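You operate a simulated robot arm through the tools that you are given. There is no shell and no other tool.

The job below is to be done with a simulated two-armed robot. You get a single attempt, and the scene is never put back.

JOB
Wipe the tile clean, stand the orange pot on it and turn the empty disc to the blue dot.
Fine: wiping pad back where it lay; lock the disc again. What is to be rubbed or washed off counts as gone when no trace of it is left.

The check looks at the end state, three seconds after you hand in, the way a careful person would. Anything else that was tipped, shoved, dropped, spilled or broken makes it a failure.

ROBOT AND FRAMES
Two 7-joint arms with two-finger parallel grippers on one trunk that stands fixed in place. Base frame: the origin is at the foot of the trunk, x ahead of it, y to its left, z up. Units: m, rad, N and s.
The left shoulder is at [0.05, 0.158, 1.058], the right one opposite. With the tool pointing down near the work surface each hand reaches from about 0.22 to 0.66 m from the base axis, measured 20 degrees to its own side. Payload 3.91 kg a hand.
The tool frame of a hand sits at the grasp point between the pads (the TCP): z along the fingers, y along the line on which they close. The tips reach 0.03 m beyond it. Largest opening 0.11 m; finger width 0.02, thickness 0.01; the body of the gripper, 0.048 by 0.112 m, starts 0.055 m behind the TCP.
Orientation is that of the tool frame in the base frame, as a unit quaternion [w, x, y, z]. With the fingers straight down and closing along the base's y, the tool's x points along the base's -x, its y along +y and its z along -z.

CONTROLS
- The arms move only by the tool apply_moves. It takes "left_rows", "right_rows" or both (then of equal length, played together; a hand with none holds still); each is a list of rows, each a list of 3 entries, a list of its own where there are three numbers: the opening, from 0 (shut) to 1 (fully open), then the shift along the tool's x, y, z in units of 100 mm (1.0 is 100 mm), then the turn, a rotation vector about the tool's x, y, z in units of 180 degrees (1.0 is 180 degrees). In form: [[hand, [tx, ty, tz], [ax, ay, az]], ...]. A call has 1 to 20 rows; each row is the pose to reach, as a shift and turn from the pose commanded when the call began, along the tool's axes at that moment. A call with a number of a shift or a turn outside -1 to 1 is refused whole. A row lasts 0.2 s, in which the tool goes at most 0.05 m and 0.15 rad; a call with a longer step from one row to the next is refused whole, and so is a gripper value outside its range. A pose out of reach is approached as far as the arm can. The call stops where the force on the tool passes 90 N (or 10 N more than at its start, if that is more) or the arm is blocked; 0.2 s more then pass. The fingers move at their own pace (about 0.153 m/s each) and stop on an object; they squeeze with about 29 N. The grip force told is the motor's: it shows also when the fingers shut on nothing. Time passes only in rows, and 0.2 s behind the last, so rows that repeat a pose let the fingers close. It gives the time, the measured TCP pose, the force on the tool (base axes), the opening and the grip force at its end, in the units of the frame above (readings bear some noise), with the torque about the TCP (base axes, N m) and any sound that the robot's microphone picked up.
- Cameras (640 x 400 px; columns grow to the right, rows downward): "scene" is now at [0.1251, 0.0213, 1.2101]; the picture's right is [0.34, -0.94, 0.00], its down [-0.48, -0.18, -0.86] and it looks along [0.81, 0.30, -0.51] (base axes); focal length 305 px, centre (320, 200). "left" rides on the left gripper at [0.072, -0.017, -0.103] in its tool frame; the picture's right is [0.23, 0.97, 0.00], its down [-0.76, 0.18, -0.62] and it looks along [-0.61, 0.14, 0.78] (tool axes); focal length 222 px, centre (320, 200). "right" rides on the right gripper at [0.072, 0.017, -0.103] in its tool frame; the picture's right is [-0.23, 0.97, 0.00], its down [-0.76, -0.18, -0.62] and it looks along [-0.61, -0.14, 0.78] (tool axes); focal length 222 px, centre (320, 200). There is no depth. A picture from a camera that has moved, and an enlarged one, comes with that camera's place and axes in the base frame and with its lens. The place of the scene camera against the robot may be out by one fixed shift of up to 0.012 m in any direction.
- grab_frame(camera): a new picture of that camera. The clock stands still meanwhile.
- lift_body(by): slides the trunk up (or, below 0, down) by that many m; the arms and the scene camera ride with it, the base frame stays. It gives what a move gives, with no picture.
- turn_head(pan, tilt): turns the head with the scene camera to pan (to the left, within 1.396 rad either way) and tilt (down, from -0.506 to 1.204), counted from straight ahead of the robot. It gives what a move gives.
- inspect(camera, box): a new picture of the part [left, top, right, bottom] of that camera's present view, enlarged. The clock stands still meanwhile.
- sign_off(): hands the job in; it is judged then, once.

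Nothing tells you positions but the pictures and the camera data. Unless the task says otherwise, let go and move clear before handing in.

The tools are called after "Request:" by a JSON object that holds its "method" and its "body". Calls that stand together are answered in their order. apply_moves: Moves the arms, as the interface text tells. Its arguments: {"type":"object","properties":{"left_rows":{"type":"array","items":{"type":"array"}},"right_rows":{"type":"array","items":{"type":"array"}}},"required":[]} The other tools are called the same way: lift_body (by) slides the trunk up or down; turn_head (pan, tilt) turns the head that bears the scene camera; grab_frame (camera) takes a picture; inspect (camera, box) takes an enlarged picture of a part of a camera's view; sign_off () hands the job in.

At the start:

```text
clock: 0.0
left_ee_pos: [0.3249, 0.3542, 1.0027]
left_orientation: [0.0, 0.0, 1.0, 0.001]
left_contact_force: [-0.1, 0.5, -0.3]
left_wrist_torque: [-0.01, -0.03, -0.01]
left_width: 0.1099
left_finger_force: 0.0
right_ee_pos: [0.4036, 0.0083, 1.0232]
right_orientation: [0.0, 0.001, 1.0, 0.0]
right_contact_force: [-0.5, 0.7, -0.2]
right_wrist_torque: [0.0, -0.01, -0.02]
right_width: 0.1103
right_finger_force: 0.0
trunk travel left (down, up): [-0.3, 0.182]
head pan, tilt: [0.351, 0.534]
```

scene: 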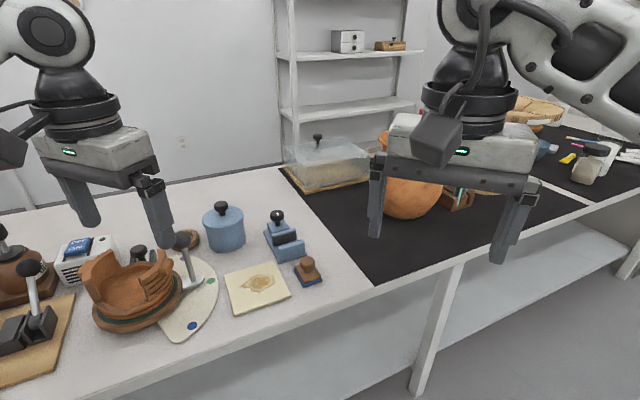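
right: 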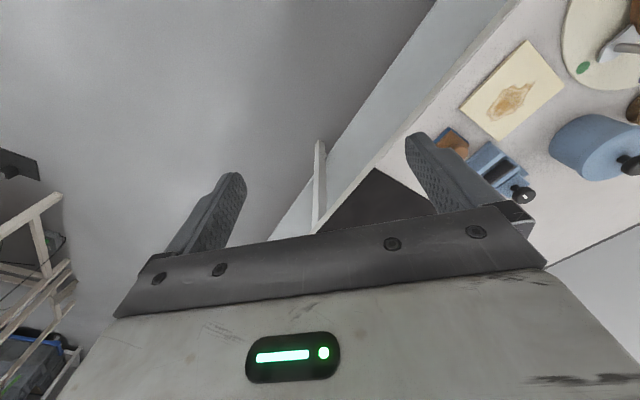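
left: 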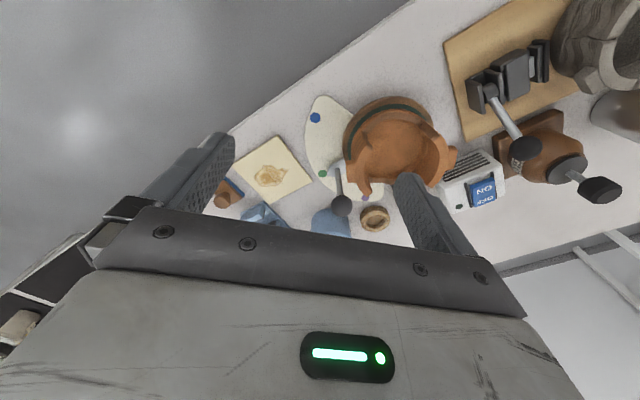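

I see a light table with a stained tile, a small brown block with a blue base beside it (maybe the wiping pad), an orange-brown pot and a cream disc carrying blue and green dots. I'll look closer before moving anything.

Request:
{"method": "inspect", "body": {"camera": "scene", "box": [200, 190, 360, 320]}}

Request:
{"method": "inspect", "body": {"camera": "scene", "box": [70, 210, 250, 350]}}

Request:
{"method": "inspect", "body": {"camera": "left", "box": [180, 70, 480, 260]}}

Request:
{"method": "inspect", "body": {"camera": "scene", "box": [280, 90, 640, 300]}}

```text
3.08 times, centred on (280, 255) of scene
camera zoom: at [0.1251, 0.0213, 1.2101], right [0.34, -0.94, 0.0], down [-0.48, -0.18, -0.86], along [0.81, 0.3, -0.51], focal length 939 px, centre (443, 31)
```

zoom: 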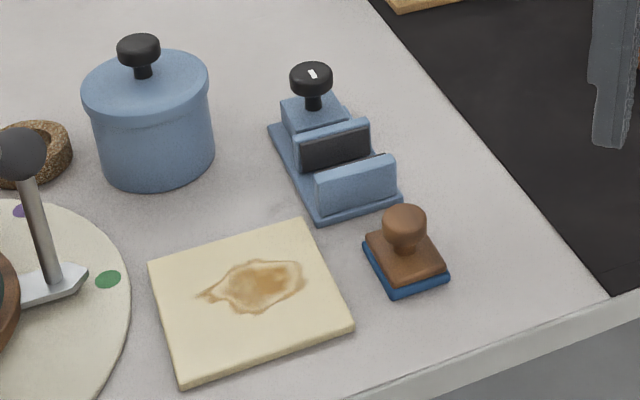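

```text
2.86 times, centred on (160, 280) of scene
camera zoom: at [0.1251, 0.0213, 1.2101], right [0.34, -0.94, 0.0], down [-0.48, -0.18, -0.86], along [0.81, 0.3, -0.51], focal length 872 px, centre (777, -29)
```

zoom: 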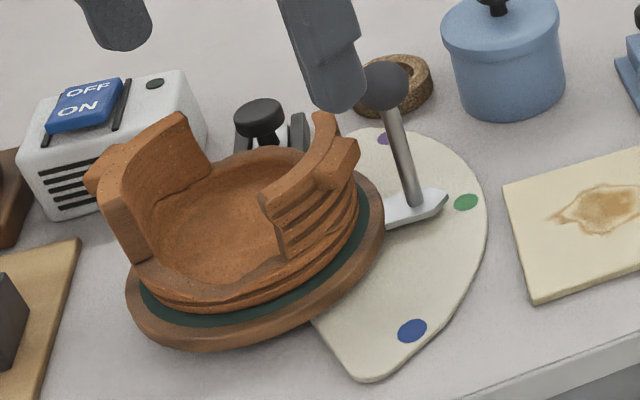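

```text
2.11 times, centred on (330, 165) of left
camera zoom: at [0.2525, 0.3356, 1.1069], right [-0.23, 0.97, 0.0], down [0.76, 0.18, 0.62], along [0.61, 0.14, -0.78], focal length 468 px, centre (299, 274)
```

zoom: 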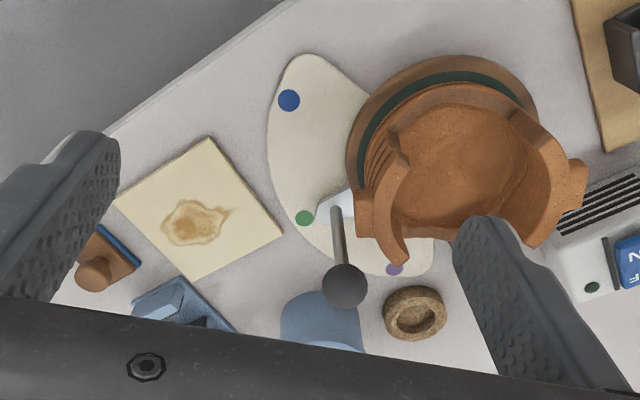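

```text
1.78 times, centred on (460, 195) of scene
camera zoom: at [0.1251, 0.0213, 1.2101], right [0.34, -0.94, 0.0], down [-0.48, -0.18, -0.86], along [0.81, 0.3, -0.51], focal length 542 px, centre (71, 209)
```

zoom: 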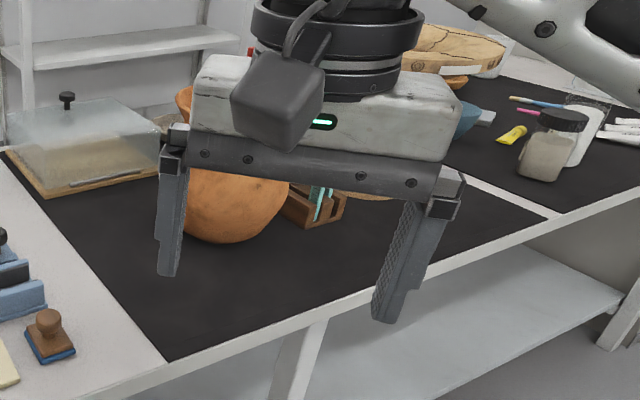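

The cream plate seems to sit under a turntable with a lever, and the terracotta piece stands on that disc. I'll turn the head to see the whole bench, including anything else that could be an orange pot.

Request:
{"method": "turn_head", "body": {"pan": 0.9, "tilt": 0.75}}

Request:
{"method": "grab_frame", "body": {"camera": "scene"}}

Request:
{"method": "turn_head", "body": {"pan": -0.3, "tilt": 0.5}}

Request:
{"method": "grab_frame", "body": {"camera": "scene"}}

```text
clock: 1.0
left_ee_pos: [0.3261, 0.354, 1.0042]
left_orientation: [0.0, 0.0, 1.0, 0.0]
left_contact_force: [-0.2, -0.5, 0.2]
left_wrist_torque: [-0.02, 0.0, -0.02]
left_width: 0.1102
left_finger_force: 0.1
right_ee_pos: [0.403, 0.0061, 1.0236]
right_orientation: [0.0, -0.001, 1.0, 0.0]
right_contact_force: [0.2, 0.1, 0.2]
right_wrist_torque: [0.01, 0.04, 0.03]
right_width: 0.1101
right_finger_force: 0.1
trunk travel left (down, up): [-0.3, 0.182]
head pan, tilt: [0.901, 0.75]
```

```text
taken
camera scene: at [0.0919, 0.0552, 1.1913], right [0.78, -0.62, 0.0], down [-0.42, -0.53, -0.73], along [0.45, 0.57, -0.68], focal length 305 px, centre (320, 200)
```

scene: 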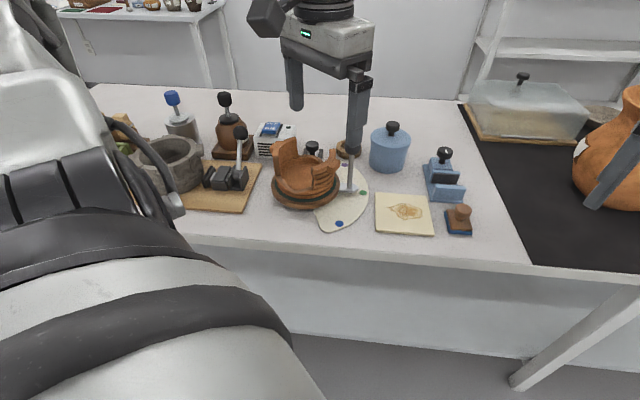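

```text
clock: 2.4
left_ee_pos: [0.3254, 0.3537, 1.0037]
left_orientation: [0.001, 0.0, 1.0, 0.0]
left_contact_force: [-0.5, -0.1, -0.1]
left_wrist_torque: [0.0, -0.03, -0.02]
left_width: 0.11
left_finger_force: 0.1
right_ee_pos: [0.4024, 0.0076, 1.0229]
right_orientation: [0.0, 0.0, 1.0, 0.0]
right_contact_force: [-0.4, 0.8, -0.6]
right_wrist_torque: [-0.06, -0.03, -0.02]
right_width: 0.1101
right_finger_force: 0.0
trunk travel left (down, up): [-0.3, 0.182]
head pan, tilt: [-0.3, 0.499]
```

```text
taken
camera scene: at [0.1273, -0.0365, 1.2133], right [-0.3, -0.96, 0.0], down [-0.46, 0.14, -0.88], along [0.84, -0.26, -0.48], focal length 305 px, centre (320, 200)
```

scene: 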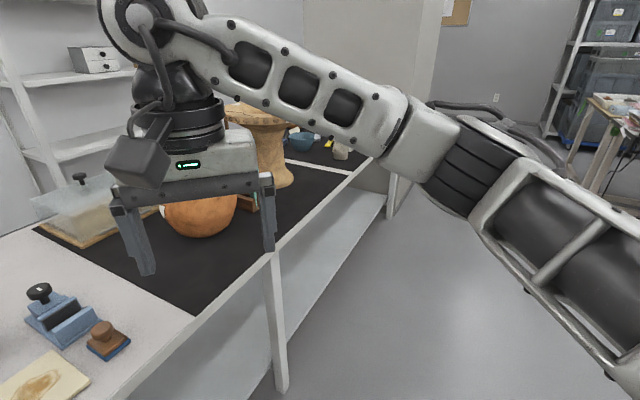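

The terracotta pot stands on the turntable, the small brown block with a blue sole looks like the wiping pad, and the tile is at about (0.50, 0.33, 0.737). I'll pull both hands back for a clear view of the turntable and its lock.

Request:
{"method": "apply_moves", "body": {"left_rows": [[1, [0.2, 0.2, -0.2], [0, 0, 0]], [1, [0.4, 0.4, -0.4], [0, 0, 0]], [1, [0.6, 0.6, -0.6], [0, 0, 0]], [1, [0.8, 0.8, -0.8], [0, 0, 0]], [1, [1, 1, -1], [0, 0, 0]]], "right_rows": [[1, [0.2, -0.2, 0], [0, 0, 0]], [1, [0.4, -0.4, 0], [0, 0, 0]], [1, [0.6, -0.6, 0], [0, 0, 0]], [1, [0.8, -0.8, 0], [0, 0, 0]], [1, [1, -1, 0], [0, 0, 0]]]}}

Request:
{"method": "turn_head", "body": {"pan": 0.7, "tilt": 0.8}}

Request:
{"method": "grab_frame", "body": {"camera": "scene"}}

Request:
{"method": "grab_frame", "body": {"camera": "left"}}

```text
clock: 3.6
left_ee_pos: [0.2252, 0.4528, 1.1014]
left_orientation: [0.0, 0.001, 1.0, 0.0]
left_contact_force: [-0.6, 0.0, -0.2]
left_wrist_torque: [0.0, 0.0, 0.0]
left_width: 0.1101
left_finger_force: 0.1
right_ee_pos: [0.3035, -0.0926, 1.0256]
right_orientation: [0.0, 0.0, 1.0, 0.0]
right_contact_force: [0.1, 0.0, -0.3]
right_wrist_torque: [-0.03, 0.0, 0.01]
right_width: 0.1096
right_finger_force: 0.0
trunk travel left (down, up): [-0.3, 0.182]
head pan, tilt: [-0.3, 0.499]
```

```text
clock: 4.8
left_ee_pos: [0.2258, 0.4526, 1.1011]
left_orientation: [-0.001, 0.0, 1.0, 0.0]
left_contact_force: [0.7, -0.3, -0.1]
left_wrist_torque: [-0.01, -0.05, 0.03]
left_width: 0.1099
left_finger_force: 0.0
right_ee_pos: [0.3031, -0.093, 1.025]
right_orientation: [0.0, 0.0, 1.0, 0.001]
right_contact_force: [-0.2, 0.2, -0.1]
right_wrist_torque: [0.0, -0.05, 0.01]
right_width: 0.1102
right_finger_force: 0.0
trunk travel left (down, up): [-0.3, 0.182]
head pan, tilt: [0.7, 0.799]
```

```text
taken
camera scene: at [0.1021, 0.0422, 1.1873], right [0.64, -0.77, 0.0], down [-0.55, -0.46, -0.7], along [0.53, 0.45, -0.72], focal length 305 px, centre (320, 200)
```

scene: 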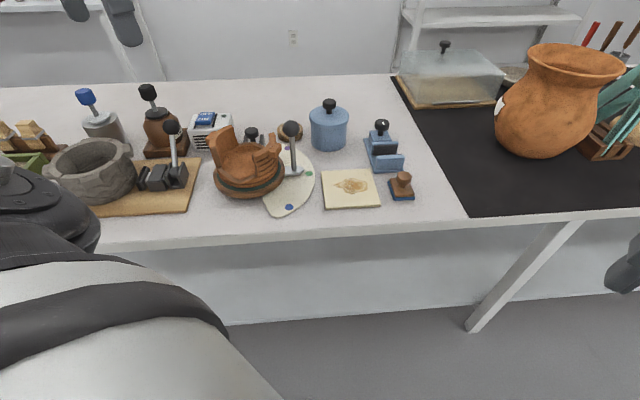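

```text
taken
camera left: at [0.1523, 0.4345, 1.2047], right [-0.23, 0.97, 0.0], down [0.76, 0.18, 0.62], along [0.61, 0.14, -0.78], focal length 222 px, centre (320, 200)
```

left: 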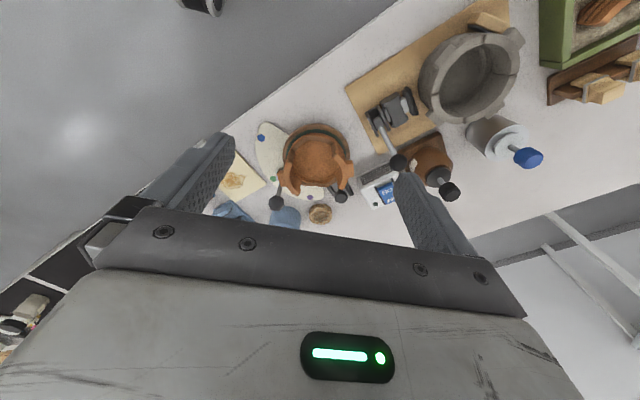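

Request:
{"method": "inspect", "body": {"camera": "scene", "box": [180, 80, 340, 230]}}

Request:
{"method": "inspect", "body": {"camera": "scene", "box": [0, 70, 220, 220]}}

Request:
{"method": "inspect", "body": {"camera": "scene", "box": [300, 90, 440, 220]}}

Request:
{"method": "inspect", "body": {"camera": "left", "box": [200, 100, 420, 240]}}

```text
2.67 times, centred on (260, 155) of scene
camera zoom: at [0.1021, 0.0422, 1.1873], right [0.64, -0.77, 0.0], down [-0.55, -0.46, -0.7], along [0.53, 0.45, -0.72], focal length 814 px, centre (480, 320)
```

zoom: 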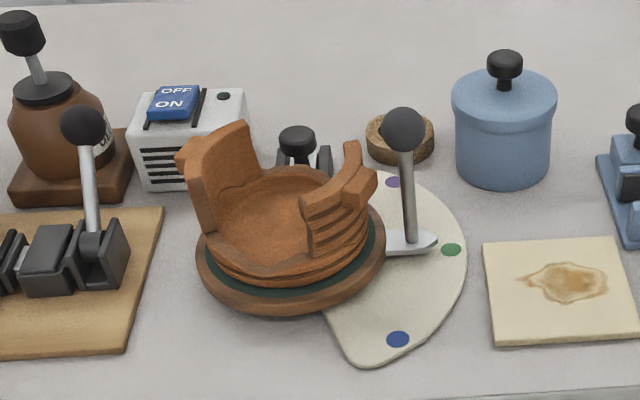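

```text
2.67 times, centred on (110, 145) of scene
camera zoom: at [0.1021, 0.0422, 1.1873], right [0.64, -0.77, 0.0], down [-0.55, -0.46, -0.7], along [0.53, 0.45, -0.72], focal length 814 px, centre (880, 347)
```

zoom: 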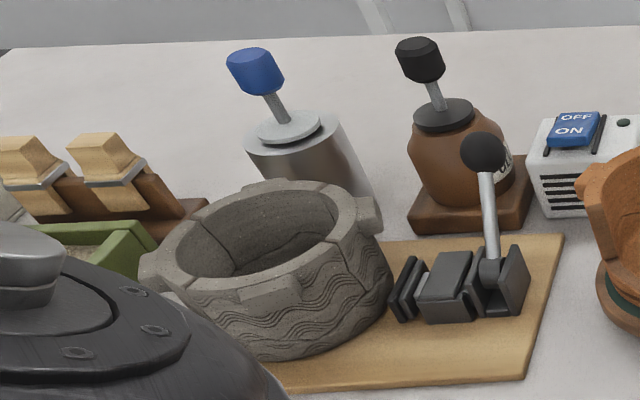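

```text
3.08 times, centred on (370, 155) of scene
camera zoom: at [0.1021, 0.0422, 1.1873], right [0.64, -0.77, 0.0], down [-0.55, -0.46, -0.7], along [0.53, 0.45, -0.72], focal length 939 px, centre (166, 338)
```

zoom: 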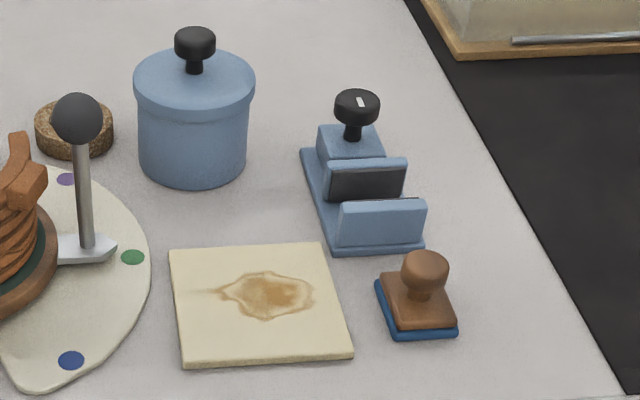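

```text
2.86 times, centred on (310, 170) of left
camera zoom: at [0.1523, 0.4345, 1.2047], right [-0.23, 0.97, 0.0], down [0.76, 0.18, 0.62], along [0.61, 0.14, -0.78], focal length 635 px, centre (349, 286)
```

zoom: 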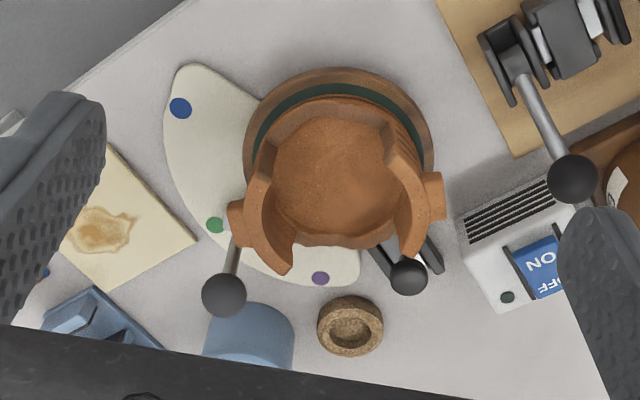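

The disc carries a handled pointer, now at the green dot, and there seems to be a lock clamp with a black knob behind the pot. I'll bring the left wrist camera closer to see the pot and the lock.

Request:
{"method": "apply_moves", "body": {"left_rows": [[1, [-0.05, 0.15, 0.3], [0, 0, 0]], [1, [-0.1, 0.3, 0.6], [0, 0, 0]], [1, [-0.2, 0.5, 0.9], [0, 0, 0]], [1, [-0.25, 0.67, 1.0], [0, 0, 0]]]}}

Request:
{"method": "grab_frame", "body": {"camera": "left"}}

Request:
{"method": "inspect", "body": {"camera": "left", "box": [200, 20, 440, 230]}}

```text
clock: 5.8
left_ee_pos: [0.2508, 0.5211, 1.0033]
left_orientation: [0.0, 0.0, 1.0, 0.001]
left_contact_force: [-0.8, -0.5, 0.3]
left_wrist_torque: [0.01, -0.03, -0.01]
left_width: 0.11
left_finger_force: 0.1
right_ee_pos: [0.3046, -0.0915, 1.0248]
right_orientation: [-0.001, 0.0, 1.0, 0.0]
right_contact_force: [0.7, -0.5, 0.4]
right_wrist_torque: [0.03, 0.02, -0.01]
right_width: 0.1101
right_finger_force: 0.1
trunk travel left (down, up): [-0.3, 0.182]
head pan, tilt: [0.7, 0.799]
```

```text
taken
camera left: at [0.1775, 0.5028, 1.1061], right [-0.23, 0.97, 0.0], down [0.76, 0.18, 0.62], along [0.61, 0.14, -0.78], focal length 222 px, centre (320, 200)
```

left: 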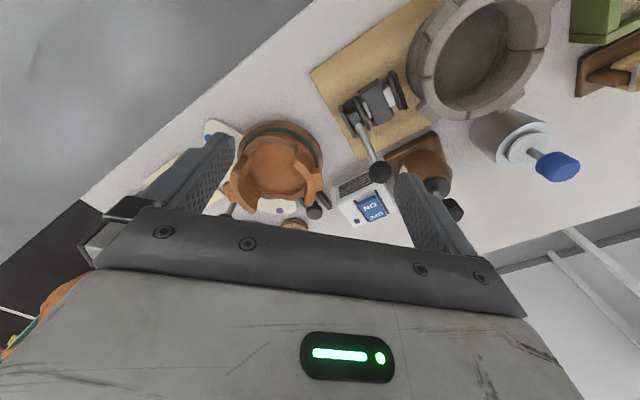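

```text
1.90 times, centred on (320, 125) of left
camera zoom: at [0.1775, 0.5028, 1.1061], right [-0.23, 0.97, 0.0], down [0.76, 0.18, 0.62], along [0.61, 0.14, -0.78], focal length 423 px, centre (320, 343)
```

zoom: 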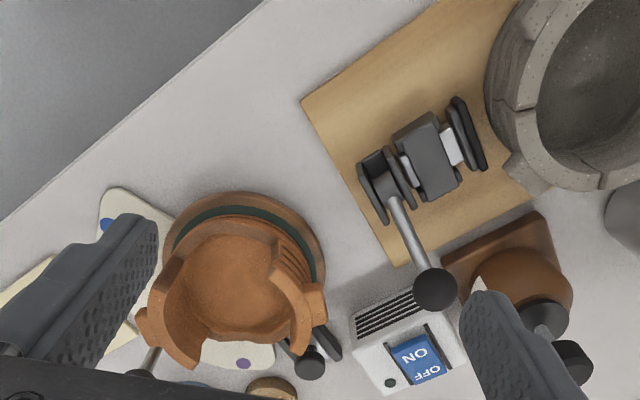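

I can see part of the lock behind the pot but not its working parts. I'll slide the hand forward, still high, so the lock falls between the fingers in view.

Request:
{"method": "apply_moves", "body": {"left_rows": [[1, [-0.3, 0.12, 0], [0, 0, 0]], [1, [-0.6, 0.25, 0], [0, 0, 0]], [1, [-0.9, 0.35, 0], [0, 0, 0]], [1, [-1, 0.4, 0], [0, 0, 0]]]}}

Request:
{"method": "grab_frame", "body": {"camera": "left"}}

Request:
{"method": "inspect", "body": {"camera": "left", "box": [220, 60, 420, 220]}}

Request:
{"method": "inspect", "body": {"camera": "scene", "box": [200, 110, 300, 190]}}

```text
clock: 6.8
left_ee_pos: [0.3524, 0.5626, 1.002]
left_orientation: [0.0, 0.0, 1.0, -0.001]
left_contact_force: [-0.6, 0.5, -0.1]
left_wrist_torque: [-0.04, 0.04, -0.01]
left_width: 0.1099
left_finger_force: 0.0
right_ee_pos: [0.305, -0.0908, 1.0244]
right_orientation: [0.0, 0.0, 1.0, -0.001]
right_contact_force: [-0.8, 0.1, 0.3]
right_wrist_torque: [-0.01, -0.03, -0.04]
right_width: 0.1103
right_finger_force: 0.1
trunk travel left (down, up): [-0.3, 0.182]
head pan, tilt: [0.7, 0.799]
```

```text
taken
camera left: at [0.2795, 0.5442, 1.1056], right [-0.23, 0.97, 0.0], down [0.76, 0.18, 0.62], along [0.61, 0.14, -0.78], focal length 222 px, centre (320, 200)
```

left: 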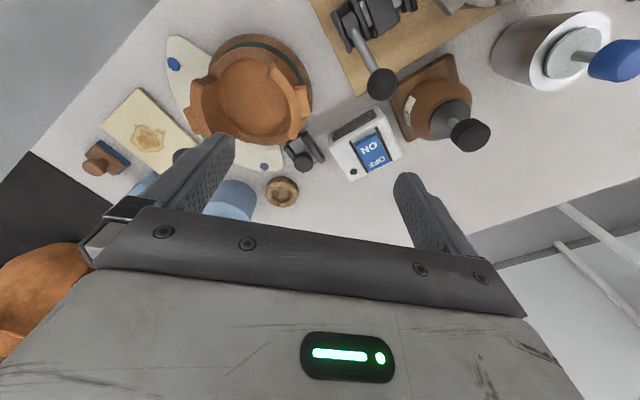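

```text
2.50 times, centred on (320, 140) of left
camera zoom: at [0.2795, 0.5442, 1.1056], right [-0.23, 0.97, 0.0], down [0.76, 0.18, 0.62], along [0.61, 0.14, -0.78], focal length 555 px, centre (320, 350)
```

zoom: 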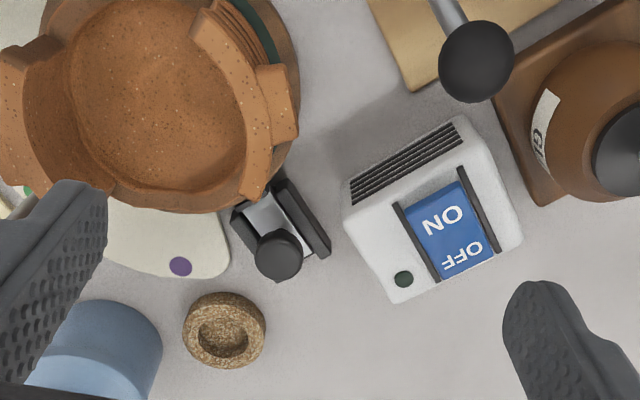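

```text
5.00 times, centred on (250, 150) of scene
camera zoom: at [0.1032, 0.0439, 1.1869], right [0.64, -0.76, 0.0], down [-0.55, -0.46, -0.7], along [0.53, 0.45, -0.72], focal length 1525 px, centre (670, 450)
```

zoom: 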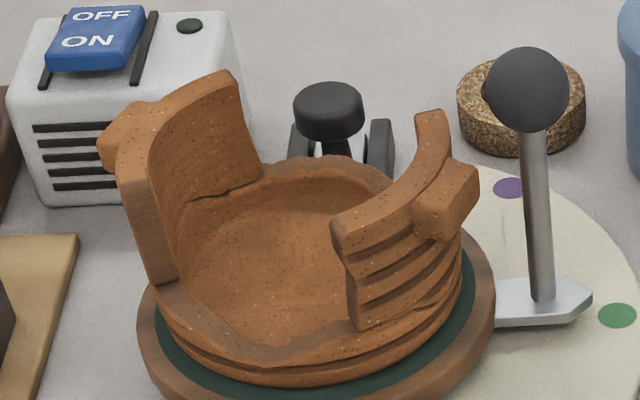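

The lock is a short slider with a black knob running between two rails behind the pot, at about (0.464, 0.557, 0.775). Next I'll take the left hand over to the tile and wiping pad and look at them from above.

Request:
{"method": "apply_moves", "body": {"left_rows": [[1, [-0.15, -0.33, 0], [0, 0, 0]], [1, [-0.3, -0.66, 0], [0, 0, 0]], [1, [-0.45, -1.0, 0], [0, 0, 0]]]}}

Request:
{"method": "apply_moves", "body": {"left_rows": [[1, [-0.15, -0.33, 0], [0, 0, 0]], [1, [-0.3, -0.66, 0], [0, 0, 0]], [1, [-0.45, -1.0, 0], [0, 0, 0]]]}}

Request:
{"method": "apply_moves", "body": {"left_rows": [[1, [-0.1, -0.33, 0.1], [0, 0, 0]], [1, [-0.2, -0.66, 0.3], [0, 0, 0]], [1, [-0.3, -0.95, 0.4], [0, 0, 0]]]}}

Request:
{"method": "grab_frame", "body": {"camera": "left"}}

Request:
{"method": "inspect", "body": {"camera": "left", "box": [230, 20, 430, 220]}}

Request:
{"method": "grab_frame", "body": {"camera": "scene"}}

```text
clock: 7.6
left_ee_pos: [0.3993, 0.46, 1.0033]
left_orientation: [0.0, 0.0, 1.0, 0.0]
left_contact_force: [0.1, -0.7, -0.4]
left_wrist_torque: [0.03, 0.02, 0.04]
left_width: 0.1097
left_finger_force: 0.0
right_ee_pos: [0.3033, -0.0913, 1.0258]
right_orientation: [0.0, 0.0, 1.0, 0.001]
right_contact_force: [0.9, -0.3, 0.4]
right_wrist_torque: [-0.02, 0.04, 0.03]
right_width: 0.1098
right_finger_force: 0.0
trunk travel left (down, up): [-0.3, 0.182]
head pan, tilt: [0.7, 0.799]
```

```text
clock: 8.4
left_ee_pos: [0.4416, 0.3593, 1.0036]
left_orientation: [0.0, 0.0, 1.0, 0.0]
left_contact_force: [-0.1, -0.1, -0.5]
left_wrist_torque: [0.01, -0.03, -0.02]
left_width: 0.1098
left_finger_force: 0.1
right_ee_pos: [0.3038, -0.0924, 1.0254]
right_orientation: [0.0, -0.001, 1.0, 0.0]
right_contact_force: [0.5, 0.4, 1.1]
right_wrist_torque: [-0.01, 0.03, 0.04]
right_width: 0.1098
right_finger_force: 0.0
trunk travel left (down, up): [-0.3, 0.182]
head pan, tilt: [0.7, 0.799]
```

```text
clock: 9.2
left_ee_pos: [0.4716, 0.2669, 0.9635]
left_orientation: [0.0, 0.0, 1.0, 0.0]
left_contact_force: [0.7, 0.0, -0.9]
left_wrist_torque: [0.0, 0.0, 0.01]
left_width: 0.1098
left_finger_force: 0.0
right_ee_pos: [0.3034, -0.0915, 1.0248]
right_orientation: [0.0, 0.0, 1.0, 0.0]
right_contact_force: [1.0, 0.3, -0.1]
right_wrist_torque: [0.01, -0.01, 0.0]
right_width: 0.1101
right_finger_force: 0.0
trunk travel left (down, up): [-0.3, 0.182]
head pan, tilt: [0.7, 0.799]
```

```text
taken
camera left: at [0.3986, 0.2481, 1.0671], right [-0.23, 0.97, 0.0], down [0.76, 0.18, 0.62], along [0.61, 0.14, -0.78], focal length 222 px, centre (320, 200)
```

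left: 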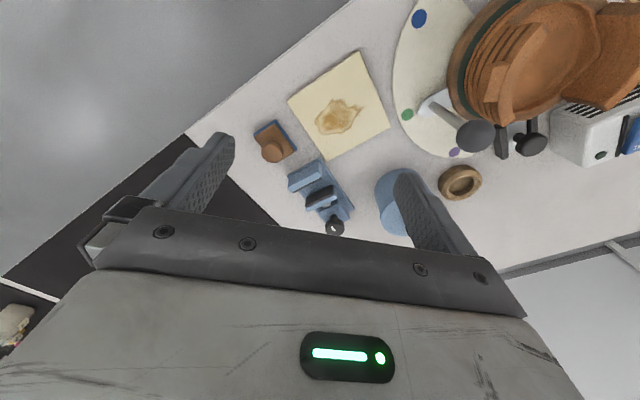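

```text
2.00 times, centred on (330, 120) of left
camera zoom: at [0.3986, 0.2481, 1.0671], right [-0.23, 0.97, 0.0], down [0.76, 0.18, 0.62], along [0.61, 0.14, -0.78], focal length 444 px, centre (300, 360)
```

zoom: 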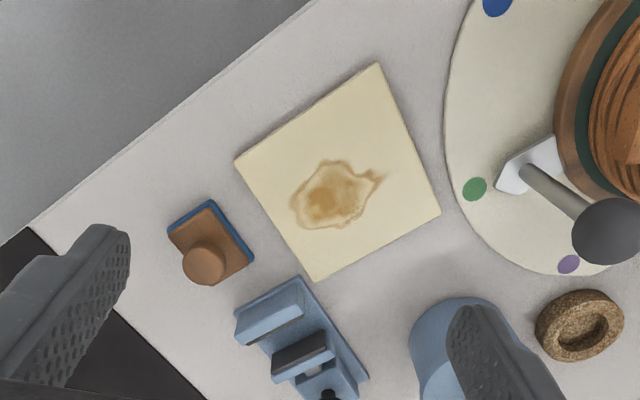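

```text
taken
camera scene: at [0.1022, 0.0423, 1.1873], right [0.64, -0.77, 0.0], down [-0.55, -0.46, -0.7], along [0.53, 0.45, -0.72], focal length 305 px, centre (320, 200)
```

scene: 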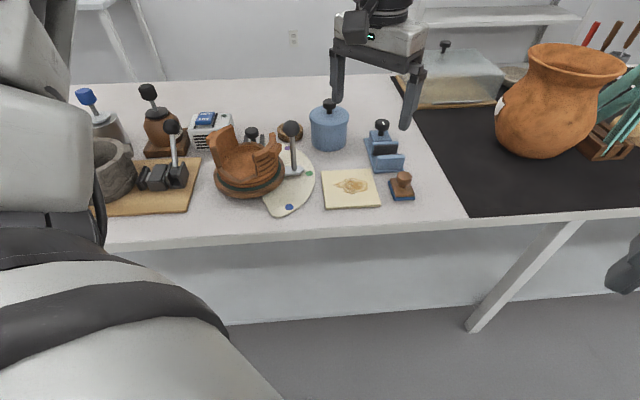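

The tile is a 0.106 m square turned 45° with its centre at about (0.491, 0.299), and the wiping pad's knob is near (0.549, 0.215) with its top at about z 0.79. I'll move above the pad with the fingers half open and check the alignment.

Request:
{"method": "apply_moves", "body": {"left_rows": [[0.5, [-0.25, -0.17, 0.2], [0, 0, 0]], [0.5, [-0.5, -0.34, 0.45], [0, 0, 0]], [0.5, [-0.78, -0.52, 0.7], [0, 0, 0]], [0.5, [-0.78, -0.52, 0.93], [0, 0, 0]]]}}

Request:
{"method": "grab_frame", "body": {"camera": "left"}}

Request:
{"method": "inspect", "body": {"camera": "left", "box": [240, 80, 400, 210]}}

Request:
{"method": "turn_head", "body": {"pan": 0.35, "tilt": 0.75}}

Request:
{"method": "inspect", "body": {"camera": "scene", "box": [240, 60, 440, 260]}}

```text
clock: 10.2
left_ee_pos: [0.5276, 0.2265, 0.8764]
left_orientation: [0.001, 0.001, 1.0, -0.001]
left_contact_force: [-0.8, -1.0, 1.0]
left_wrist_torque: [0.02, 0.01, 0.01]
left_width: 0.0552
left_finger_force: 0.2
left hand out of reach, approached as far as the arm can: row 3, 4
right_ee_pos: [0.3047, -0.0924, 1.0249]
right_orientation: [0.0, -0.001, 1.0, 0.0]
right_contact_force: [-0.2, 0.5, -0.3]
right_wrist_torque: [0.01, 0.0, 0.01]
right_width: 0.11
right_finger_force: 0.1
trunk travel left (down, up): [-0.3, 0.182]
head pan, tilt: [0.7, 0.799]
```

```text
taken
camera left: at [0.4538, 0.2089, 0.9809], right [-0.23, 0.97, 0.0], down [0.76, 0.18, 0.62], along [0.61, 0.14, -0.78], focal length 222 px, centre (320, 200)
```

left: 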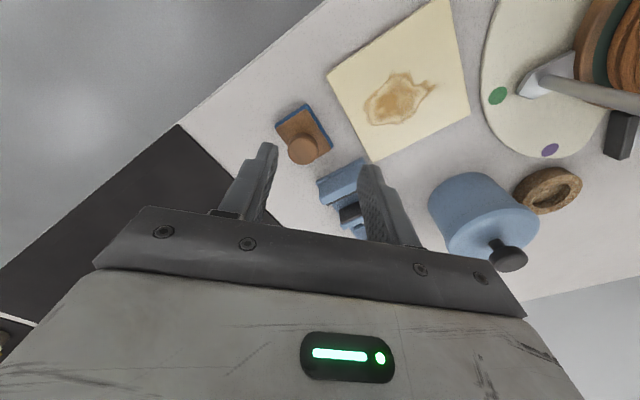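

```text
3.08 times, centred on (320, 145) of left
camera zoom: at [0.4538, 0.2089, 0.9809], right [-0.23, 0.97, 0.0], down [0.76, 0.18, 0.62], along [0.61, 0.14, -0.78], focal length 684 px, centre (320, 369)
```

zoom: 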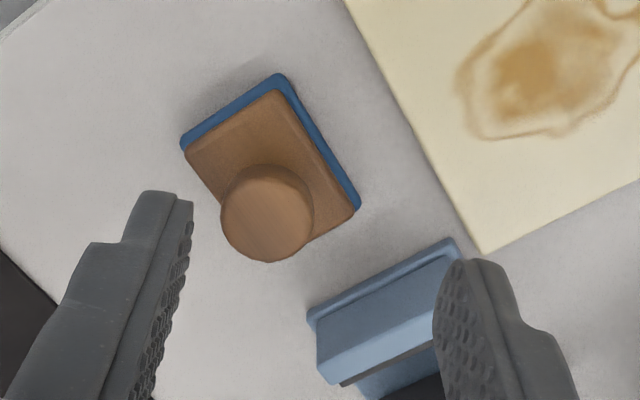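

```text
clock: 11.1
left_ee_pos: [0.5264, 0.2253, 0.878]
left_orientation: [0.002, 0.0, 1.0, -0.002]
left_contact_force: [-0.6, -0.3, 0.6]
left_wrist_torque: [-0.02, 0.0, -0.01]
left_width: 0.0553
left_finger_force: 0.2
right_ee_pos: [0.3045, -0.0914, 1.0241]
right_orientation: [-0.001, 0.0, 1.0, 0.001]
right_contact_force: [0.3, 0.6, -0.6]
right_wrist_torque: [0.02, 0.01, 0.05]
right_width: 0.1102
right_finger_force: 0.1
trunk travel left (down, up): [-0.3, 0.182]
head pan, tilt: [0.351, 0.75]
```

```text
2.00 times, centred on (340, 160) of scene
camera zoom: at [0.1182, 0.0188, 1.1913], right [0.34, -0.94, 0.0], down [-0.64, -0.23, -0.73], along [0.69, 0.25, -0.68], focal length 610 px, centre (280, 280)
```

zoom: 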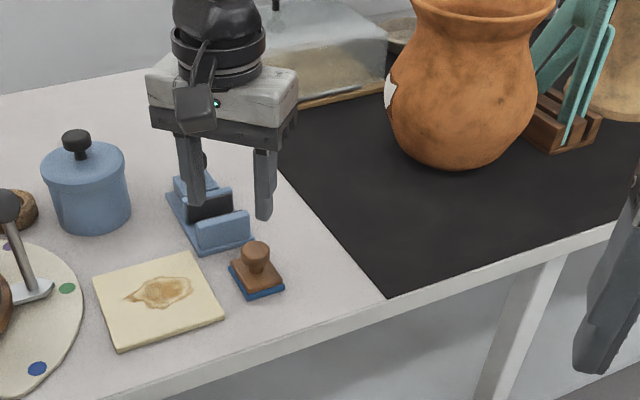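

The pad still works out at about (0.548, 0.214), but the arm stopped short of it at this height. I'll go slightly lower to learn whether reach improves there.

Request:
{"method": "apply_moves", "body": {"left_rows": [[0.5, [0, 0, 0.15], [0, 0, 0]], [0.5, [0, 0, 0.3], [0, 0, 0]], [0.5, [0, 0, 0.3], [0, 0, 0]]]}}

```text
clock: 11.9
left_ee_pos: [0.5195, 0.2323, 0.8507]
left_orientation: [0.0, 0.0, 1.0, 0.0]
left_contact_force: [0.1, 1.3, -0.5]
left_wrist_torque: [-0.01, 0.0, 0.03]
left_width: 0.0548
left_finger_force: 0.1
left hand out of reach, approached as far as the arm can: row 1, 2, 3
right_ee_pos: [0.3039, -0.092, 1.0254]
right_orientation: [0.001, -0.001, 1.0, 0.0]
right_contact_force: [0.4, -0.1, 0.2]
right_wrist_torque: [0.01, 0.03, -0.02]
right_width: 0.11
right_finger_force: 0.0
trunk travel left (down, up): [-0.3, 0.182]
head pan, tilt: [0.351, 0.75]
```

Reach shrinks as the hand goes lower, so the trunk has to come down. I'll raise and retract the hand, then check where the elbow is before lowering the trunk.

Request:
{"method": "apply_moves", "body": {"left_rows": [[0.5, [0.1, 0.1, -0.4], [0, 0, 0]], [0.5, [0.3, 0.2, -0.7], [0, 0, 0]], [0.5, [0.5, 0.3, -1.0], [0, 0, 0]]]}}

Request:
{"method": "apply_moves", "body": {"left_rows": [[0.5, [0.2, 0, -0.3], [0, 0, 0]], [0.5, [0.4, 0, -0.6], [0, 0, 0]], [0.5, [0.5, 0, -0.8], [0, 0, 0]]]}}

Request:
{"method": "turn_head", "body": {"pan": 0.9, "tilt": 1.0}}

Request:
{"method": "grab_frame", "body": {"camera": "scene"}}

```text
clock: 12.7
left_ee_pos: [0.469, 0.2645, 0.9519]
left_orientation: [0.0, 0.0, 1.0, 0.0]
left_contact_force: [0.2, -1.2, 0.8]
left_wrist_torque: [0.0, 0.02, 0.02]
left_width: 0.0552
left_finger_force: 0.0
right_ee_pos: [0.3024, -0.0919, 1.0253]
right_orientation: [0.0, 0.0, 1.0, 0.001]
right_contact_force: [-1.4, 0.0, -1.1]
right_wrist_torque: [0.01, 0.01, 0.03]
right_width: 0.11
right_finger_force: 0.1
trunk travel left (down, up): [-0.3, 0.182]
head pan, tilt: [0.351, 0.75]
```

```text
clock: 13.5
left_ee_pos: [0.4183, 0.2635, 1.0319]
left_orientation: [0.0, -0.001, 1.0, 0.0]
left_contact_force: [-0.1, 0.3, -0.2]
left_wrist_torque: [0.01, 0.01, 0.02]
left_width: 0.0548
left_finger_force: 0.1
right_ee_pos: [0.3037, -0.0917, 1.0262]
right_orientation: [0.0, 0.0, 1.0, 0.0]
right_contact_force: [-1.3, 0.4, 0.3]
right_wrist_torque: [0.01, 0.0, -0.02]
right_width: 0.1097
right_finger_force: 0.1
trunk travel left (down, up): [-0.3, 0.182]
head pan, tilt: [0.351, 0.75]
```

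```text
clock: 14.4
left_ee_pos: [0.418, 0.263, 1.0314]
left_orientation: [-0.001, 0.0, 1.0, 0.0]
left_contact_force: [-0.8, -0.1, 0.2]
left_wrist_torque: [0.02, 0.03, 0.03]
left_width: 0.0548
left_finger_force: 0.0
right_ee_pos: [0.3025, -0.0926, 1.0249]
right_orientation: [0.0, 0.0, 1.0, 0.0]
right_contact_force: [0.6, 0.3, 0.3]
right_wrist_torque: [0.02, -0.01, 0.01]
right_width: 0.1101
right_finger_force: 0.1
trunk travel left (down, up): [-0.3, 0.182]
head pan, tilt: [0.901, 1.0]
```

```text
taken
camera scene: at [0.0837, 0.0449, 1.1722], right [0.78, -0.62, 0.0], down [-0.52, -0.66, -0.54], along [0.34, 0.42, -0.84], focal length 305 px, centre (320, 200)
```

scene: 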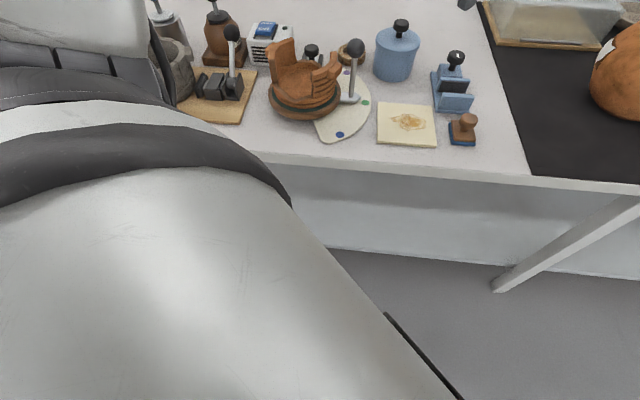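

The elbow is well off the table side, near (0.1, 0.4, 1.0), and nothing is beneath it. I'll lower the trunk by 0.12 m and check again.

Request:
{"method": "lift_body", "body": {"by": -0.12}}

Request:
{"method": "turn_head", "body": {"pan": 0.75, "tilt": 0.75}}

Request:
{"method": "grab_frame", "body": {"camera": "scene"}}

Request:
{"method": "inspect", "body": {"camera": "scene", "box": [170, 60, 330, 210]}}

```text
clock: 15.9
left_ee_pos: [0.4185, 0.2629, 0.9111]
left_orientation: [0.0, 0.0, 1.0, 0.0]
left_contact_force: [0.1, -0.6, 0.1]
left_wrist_torque: [0.0, 0.01, 0.01]
left_width: 0.055
left_finger_force: 0.1
right_ee_pos: [0.3036, -0.0919, 0.9049]
right_orientation: [0.001, -0.001, 1.0, 0.0]
right_contact_force: [0.4, 0.1, 0.1]
right_wrist_torque: [0.0, -0.05, 0.0]
right_width: 0.1101
right_finger_force: 0.0
trunk travel left (down, up): [-0.18, 0.302]
head pan, tilt: [0.901, 1.0]
```

```text
clock: 16.7
left_ee_pos: [0.4178, 0.2629, 0.9126]
left_orientation: [0.0, -0.001, 1.0, -0.001]
left_contact_force: [0.0, 0.0, -0.3]
left_wrist_torque: [0.0, 0.03, 0.02]
left_width: 0.0553
left_finger_force: 0.0
right_ee_pos: [0.304, -0.0921, 0.9048]
right_orientation: [0.0, 0.0, 1.0, 0.0]
right_contact_force: [-0.2, -0.3, 0.4]
right_wrist_torque: [-0.01, 0.04, -0.01]
right_width: 0.11
right_finger_force: 0.1
trunk travel left (down, up): [-0.18, 0.302]
head pan, tilt: [0.75, 0.75]
```

```text
taken
camera scene: at [0.101, 0.0468, 1.0713], right [0.68, -0.73, 0.0], down [-0.5, -0.47, -0.73], along [0.53, 0.5, -0.68], focal length 305 px, centre (320, 200)
```

scene: 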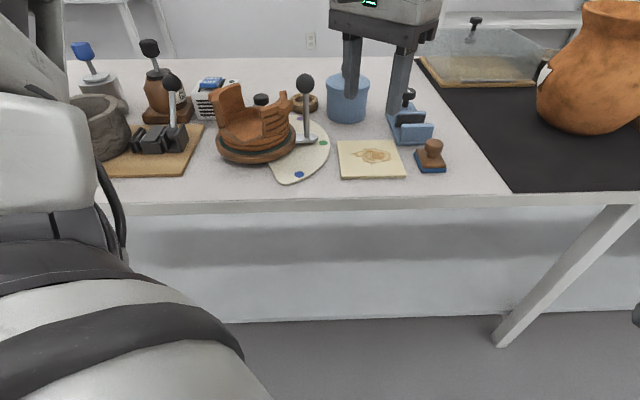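

```text
2.67 times, centred on (250, 135) of scene
camera zoom: at [0.101, 0.0468, 1.0713], right [0.68, -0.73, 0.0], down [-0.5, -0.47, -0.73], along [0.53, 0.5, -0.68], focal length 814 px, centre (507, 373)
```

zoom: 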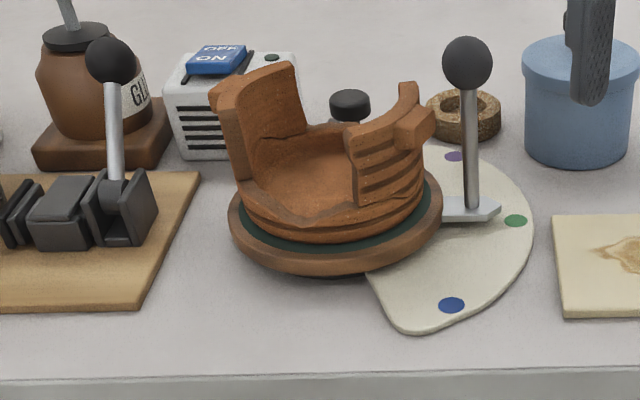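

The trunk is lower and the view is clear. I'll try the pad position again with the fingers straight down.

Request:
{"method": "apply_moves", "body": {"left_rows": [[0.5, [-0.35, -0.15, 0], [0, 0, 0]], [0.5, [-0.7, -0.3, 0], [0, 0, 0]], [0.5, [-1.0, -0.49, 0.1], [0, 0, 0]]]}}

Request:
{"method": "apply_moves", "body": {"left_rows": [[0.5, [-0.15, 0, 0], [0, 0, 0]], [0.5, [-0.3, 0, 0.3], [0, 0, 0]], [0.5, [-0.3, 0, 0.4], [0, 0, 0]]]}}

Request:
{"method": "inspect", "body": {"camera": "left", "box": [240, 80, 400, 210]}}

```text
clock: 17.5
left_ee_pos: [0.5189, 0.2147, 0.901]
left_orientation: [0.0, -0.001, 1.0, 0.0]
left_contact_force: [-0.7, -0.4, -0.6]
left_wrist_torque: [0.02, -0.03, 0.01]
left_width: 0.0551
left_finger_force: 0.1
right_ee_pos: [0.3033, -0.0916, 0.9048]
right_orientation: [0.0, 0.001, 1.0, 0.0]
right_contact_force: [0.5, 0.1, 0.1]
right_wrist_torque: [0.01, -0.01, -0.02]
right_width: 0.1098
right_finger_force: 0.1
trunk travel left (down, up): [-0.18, 0.302]
head pan, tilt: [0.75, 0.75]
```

```text
clock: 18.3
left_ee_pos: [0.5372, 0.2212, 0.8607]
left_orientation: [0.001, 0.001, 1.0, 0.0]
left_contact_force: [-0.5, -0.3, -0.9]
left_wrist_torque: [-0.02, 0.0, 0.03]
left_width: 0.0551
left_finger_force: 0.1
left hand out of reach, approached as far as the arm can: row 1, 2, 3
right_ee_pos: [0.3042, -0.0916, 0.9052]
right_orientation: [0.001, 0.0, 1.0, 0.001]
right_contact_force: [0.2, -0.4, -0.7]
right_wrist_torque: [0.01, 0.04, -0.01]
right_width: 0.1098
right_finger_force: 0.1
trunk travel left (down, up): [-0.18, 0.302]
head pan, tilt: [0.75, 0.75]
```

```text
3.08 times, centred on (320, 145) of left
camera zoom: at [0.4639, 0.2029, 0.9634], right [-0.23, 0.97, 0.0], down [0.76, 0.18, 0.62], along [0.61, 0.14, -0.78], focal length 684 px, centre (320, 369)
```

zoom: 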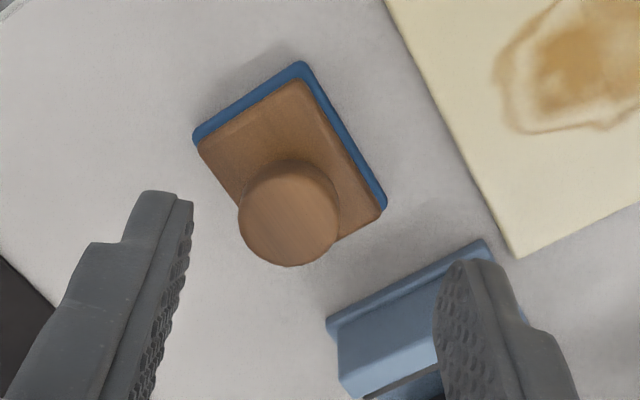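

The arm still stops about 1 cm short with the fingers straight down. I'll tilt the fingers forward about the closing axis, which still suits the round knob.

Request:
{"method": "apply_moves", "body": {"left_rows": [[0.5, [0, 0, 0], [0, -0.04, 0]], [0.5, [0, 0, 0], [0, -0.08, 0]], [0.5, [0, 0, 0], [0, -0.12, 0]]]}}

Request:
{"method": "grab_frame", "body": {"camera": "left"}}

```text
clock: 19.1
left_ee_pos: [0.5371, 0.2206, 0.8616]
left_orientation: [0.189, 0.0, 0.982, 0.0]
left_contact_force: [-0.7, 0.6, 0.3]
left_wrist_torque: [0.0, -0.02, 0.03]
left_width: 0.0548
left_finger_force: 0.0
right_ee_pos: [0.3033, -0.0931, 0.9051]
right_orientation: [0.0, 0.0, 1.0, 0.0]
right_contact_force: [0.2, -0.5, 0.2]
right_wrist_torque: [-0.07, 0.01, 0.01]
right_width: 0.1099
right_finger_force: 0.1
trunk travel left (down, up): [-0.18, 0.302]
head pan, tilt: [0.75, 0.75]
```

```text
taken
camera left: at [0.43, 0.2025, 0.9305], right [-0.21, 0.97, -0.08], down [0.48, 0.18, 0.86], along [0.85, 0.14, -0.5], focal length 222 px, centre (320, 200)
```

left: 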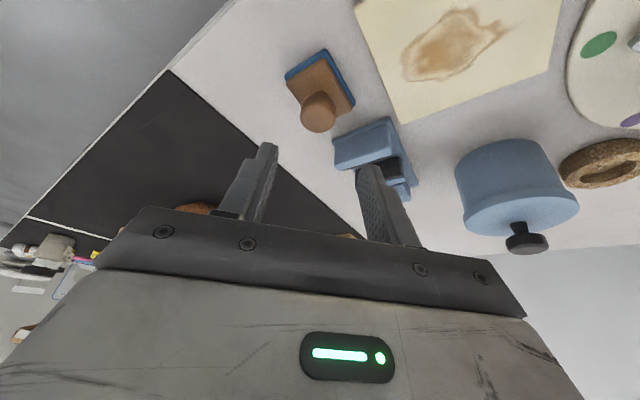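

The tilt of about 22° works and the hand stays within reach. I'll zoom in on the pad from this new angle to pin down its height and centre.

Request:
{"method": "inspect", "body": {"camera": "left", "box": [260, 30, 380, 150]}}

Request:
{"method": "inspect", "body": {"camera": "scene", "box": [380, 80, 480, 190]}}

```text
3.33 times, centred on (320, 90) of left
camera zoom: at [0.43, 0.2025, 0.9305], right [-0.21, 0.97, -0.08], down [0.48, 0.18, 0.86], along [0.85, 0.14, -0.5], focal length 740 px, centre (320, 567)
```

zoom: 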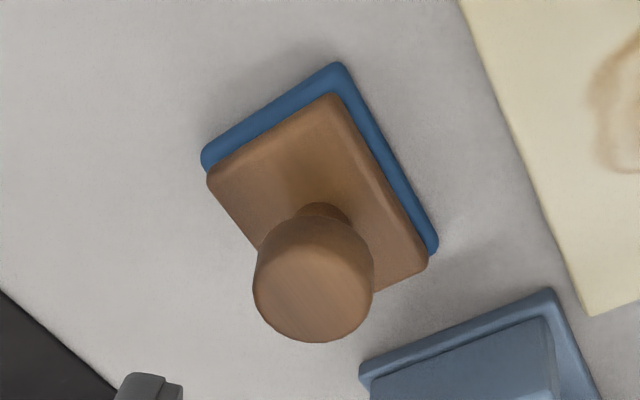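

```text
3.64 times, centred on (430, 135) of scene
camera zoom: at [0.1011, 0.0468, 1.0713], right [0.68, -0.73, 0.0], down [-0.5, -0.47, -0.73], along [0.53, 0.5, -0.68], focal length 1109 px, centre (-80, 436)
```

zoom: 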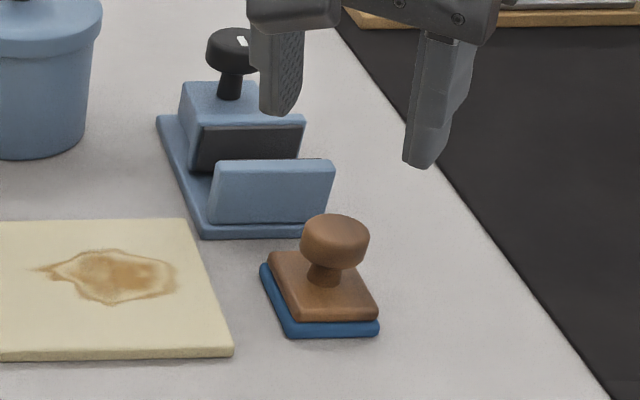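

The knob is about 0.03 m across with its top near z 0.783, centred at about (0.552, 0.215). I'll approach along the fingers and stop part-way to check.

Request:
{"method": "apply_moves", "body": {"left_rows": [[0.5, [0.1, -0.06, 0.08], [0, 0, 0]], [0.5, [0.18, -0.06, 0.25], [0, 0, 0]], [0.5, [0.18, -0.06, 0.4], [0, 0, 0]], [0.5, [0.18, -0.06, 0.4], [0, 0, 0]]]}}

Request:
{"method": "inspect", "body": {"camera": "left", "box": [240, 80, 400, 210]}}

Request:
{"method": "inspect", "body": {"camera": "scene", "box": [380, 80, 480, 190]}}

```text
clock: 20.1
left_ee_pos: [0.5354, 0.2141, 0.8173]
left_orientation: [0.187, 0.001, 0.982, 0.0]
left_contact_force: [0.8, -0.3, 0.7]
left_wrist_torque: [-0.01, 0.01, -0.03]
left_width: 0.0552
left_finger_force: 0.0
right_ee_pos: [0.3038, -0.0922, 0.9054]
right_orientation: [0.0, 0.0, 1.0, -0.001]
right_contact_force: [0.1, 1.2, -0.3]
right_wrist_torque: [-0.01, -0.01, 0.01]
right_width: 0.11
right_finger_force: 0.1
trunk travel left (down, up): [-0.18, 0.302]
head pan, tilt: [0.75, 0.75]
```

```text
3.08 times, centred on (320, 145) of left
camera zoom: at [0.4295, 0.1972, 0.8868], right [-0.21, 0.97, -0.08], down [0.48, 0.18, 0.86], along [0.85, 0.14, -0.5], focal length 684 px, centre (320, 369)
```

zoom: 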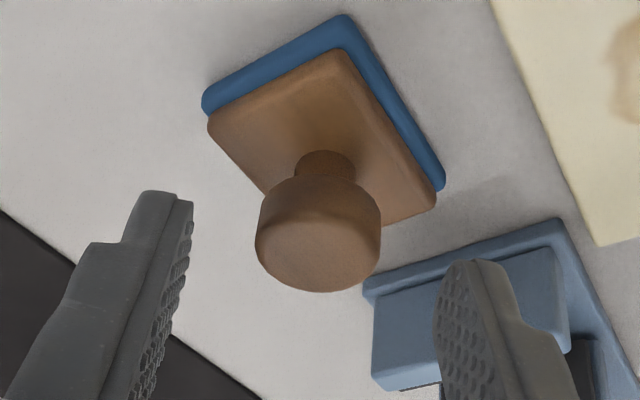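

```text
3.64 times, centred on (430, 135) of scene
camera zoom: at [0.1011, 0.0468, 1.0713], right [0.68, -0.73, 0.0], down [-0.5, -0.47, -0.73], along [0.53, 0.5, -0.68], focal length 1109 px, centre (-80, 436)
```

zoom: 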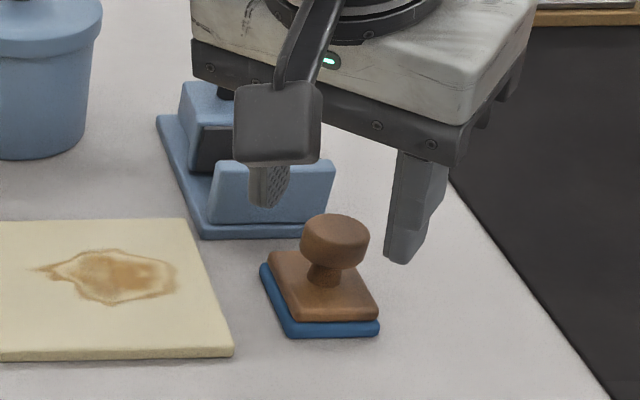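

The knob sits centred between the fingers, with its top at about (0.5535, 0.215, 0.783). I'll slide down the last 28 mm and close on it.

Request:
{"method": "apply_moves", "body": {"left_rows": [[0.5, [-0.01, 0.01, 0.15], [0, 0, 0]], [0.5, [-0.01, 0.01, 0.28], [0, 0, 0]], [0.5, [-0.01, 0.01, 0.28], [0, 0, 0]]]}}

Request:
{"method": "inspect", "body": {"camera": "left", "box": [240, 80, 400, 210]}}

Request:
{"method": "inspect", "body": {"camera": "scene", "box": [380, 80, 480, 190]}}

```text
clock: 20.9
left_ee_pos: [0.546, 0.2161, 0.7917]
left_orientation: [0.187, -0.001, 0.982, 0.001]
left_contact_force: [-0.1, -0.6, 0.4]
left_wrist_torque: [-0.01, 0.0, 0.02]
left_width: 0.0552
left_finger_force: 0.1
right_ee_pos: [0.3046, -0.0921, 0.9048]
right_orientation: [0.0, 0.0, 1.0, 0.0]
right_contact_force: [0.0, 0.3, 0.5]
right_wrist_torque: [0.01, 0.01, -0.03]
right_width: 0.1101
right_finger_force: 0.1
trunk travel left (down, up): [-0.18, 0.302]
head pan, tilt: [0.75, 0.75]
```

```text
3.08 times, centred on (320, 145) of left
camera zoom: at [0.4397, 0.1981, 0.8615], right [-0.21, 0.97, -0.08], down [0.48, 0.18, 0.86], along [0.85, 0.14, -0.5], focal length 684 px, centre (320, 369)
```

zoom: 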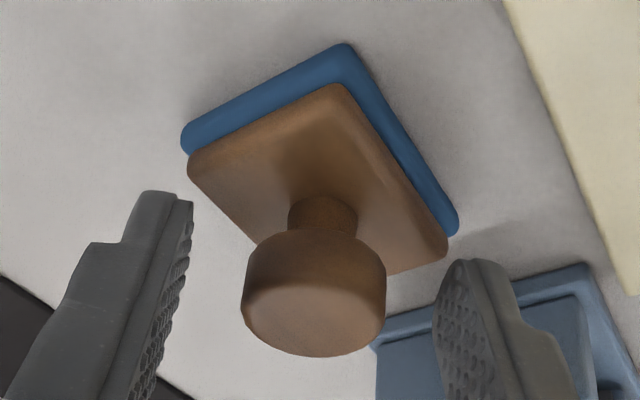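

```text
3.64 times, centred on (430, 135) of scene
camera zoom: at [0.1011, 0.0468, 1.0713], right [0.68, -0.73, 0.0], down [-0.5, -0.47, -0.73], along [0.53, 0.5, -0.68], focal length 1109 px, centre (-80, 436)
```

zoom: 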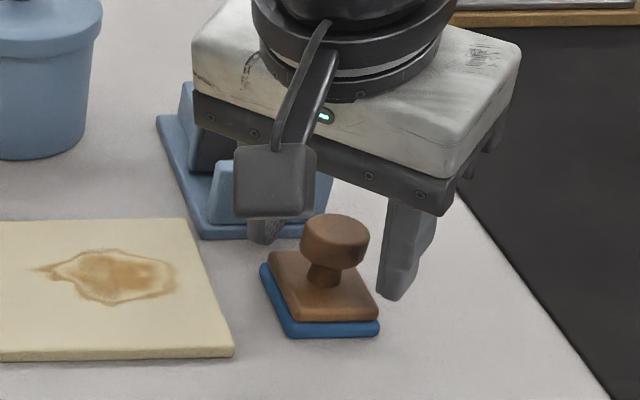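

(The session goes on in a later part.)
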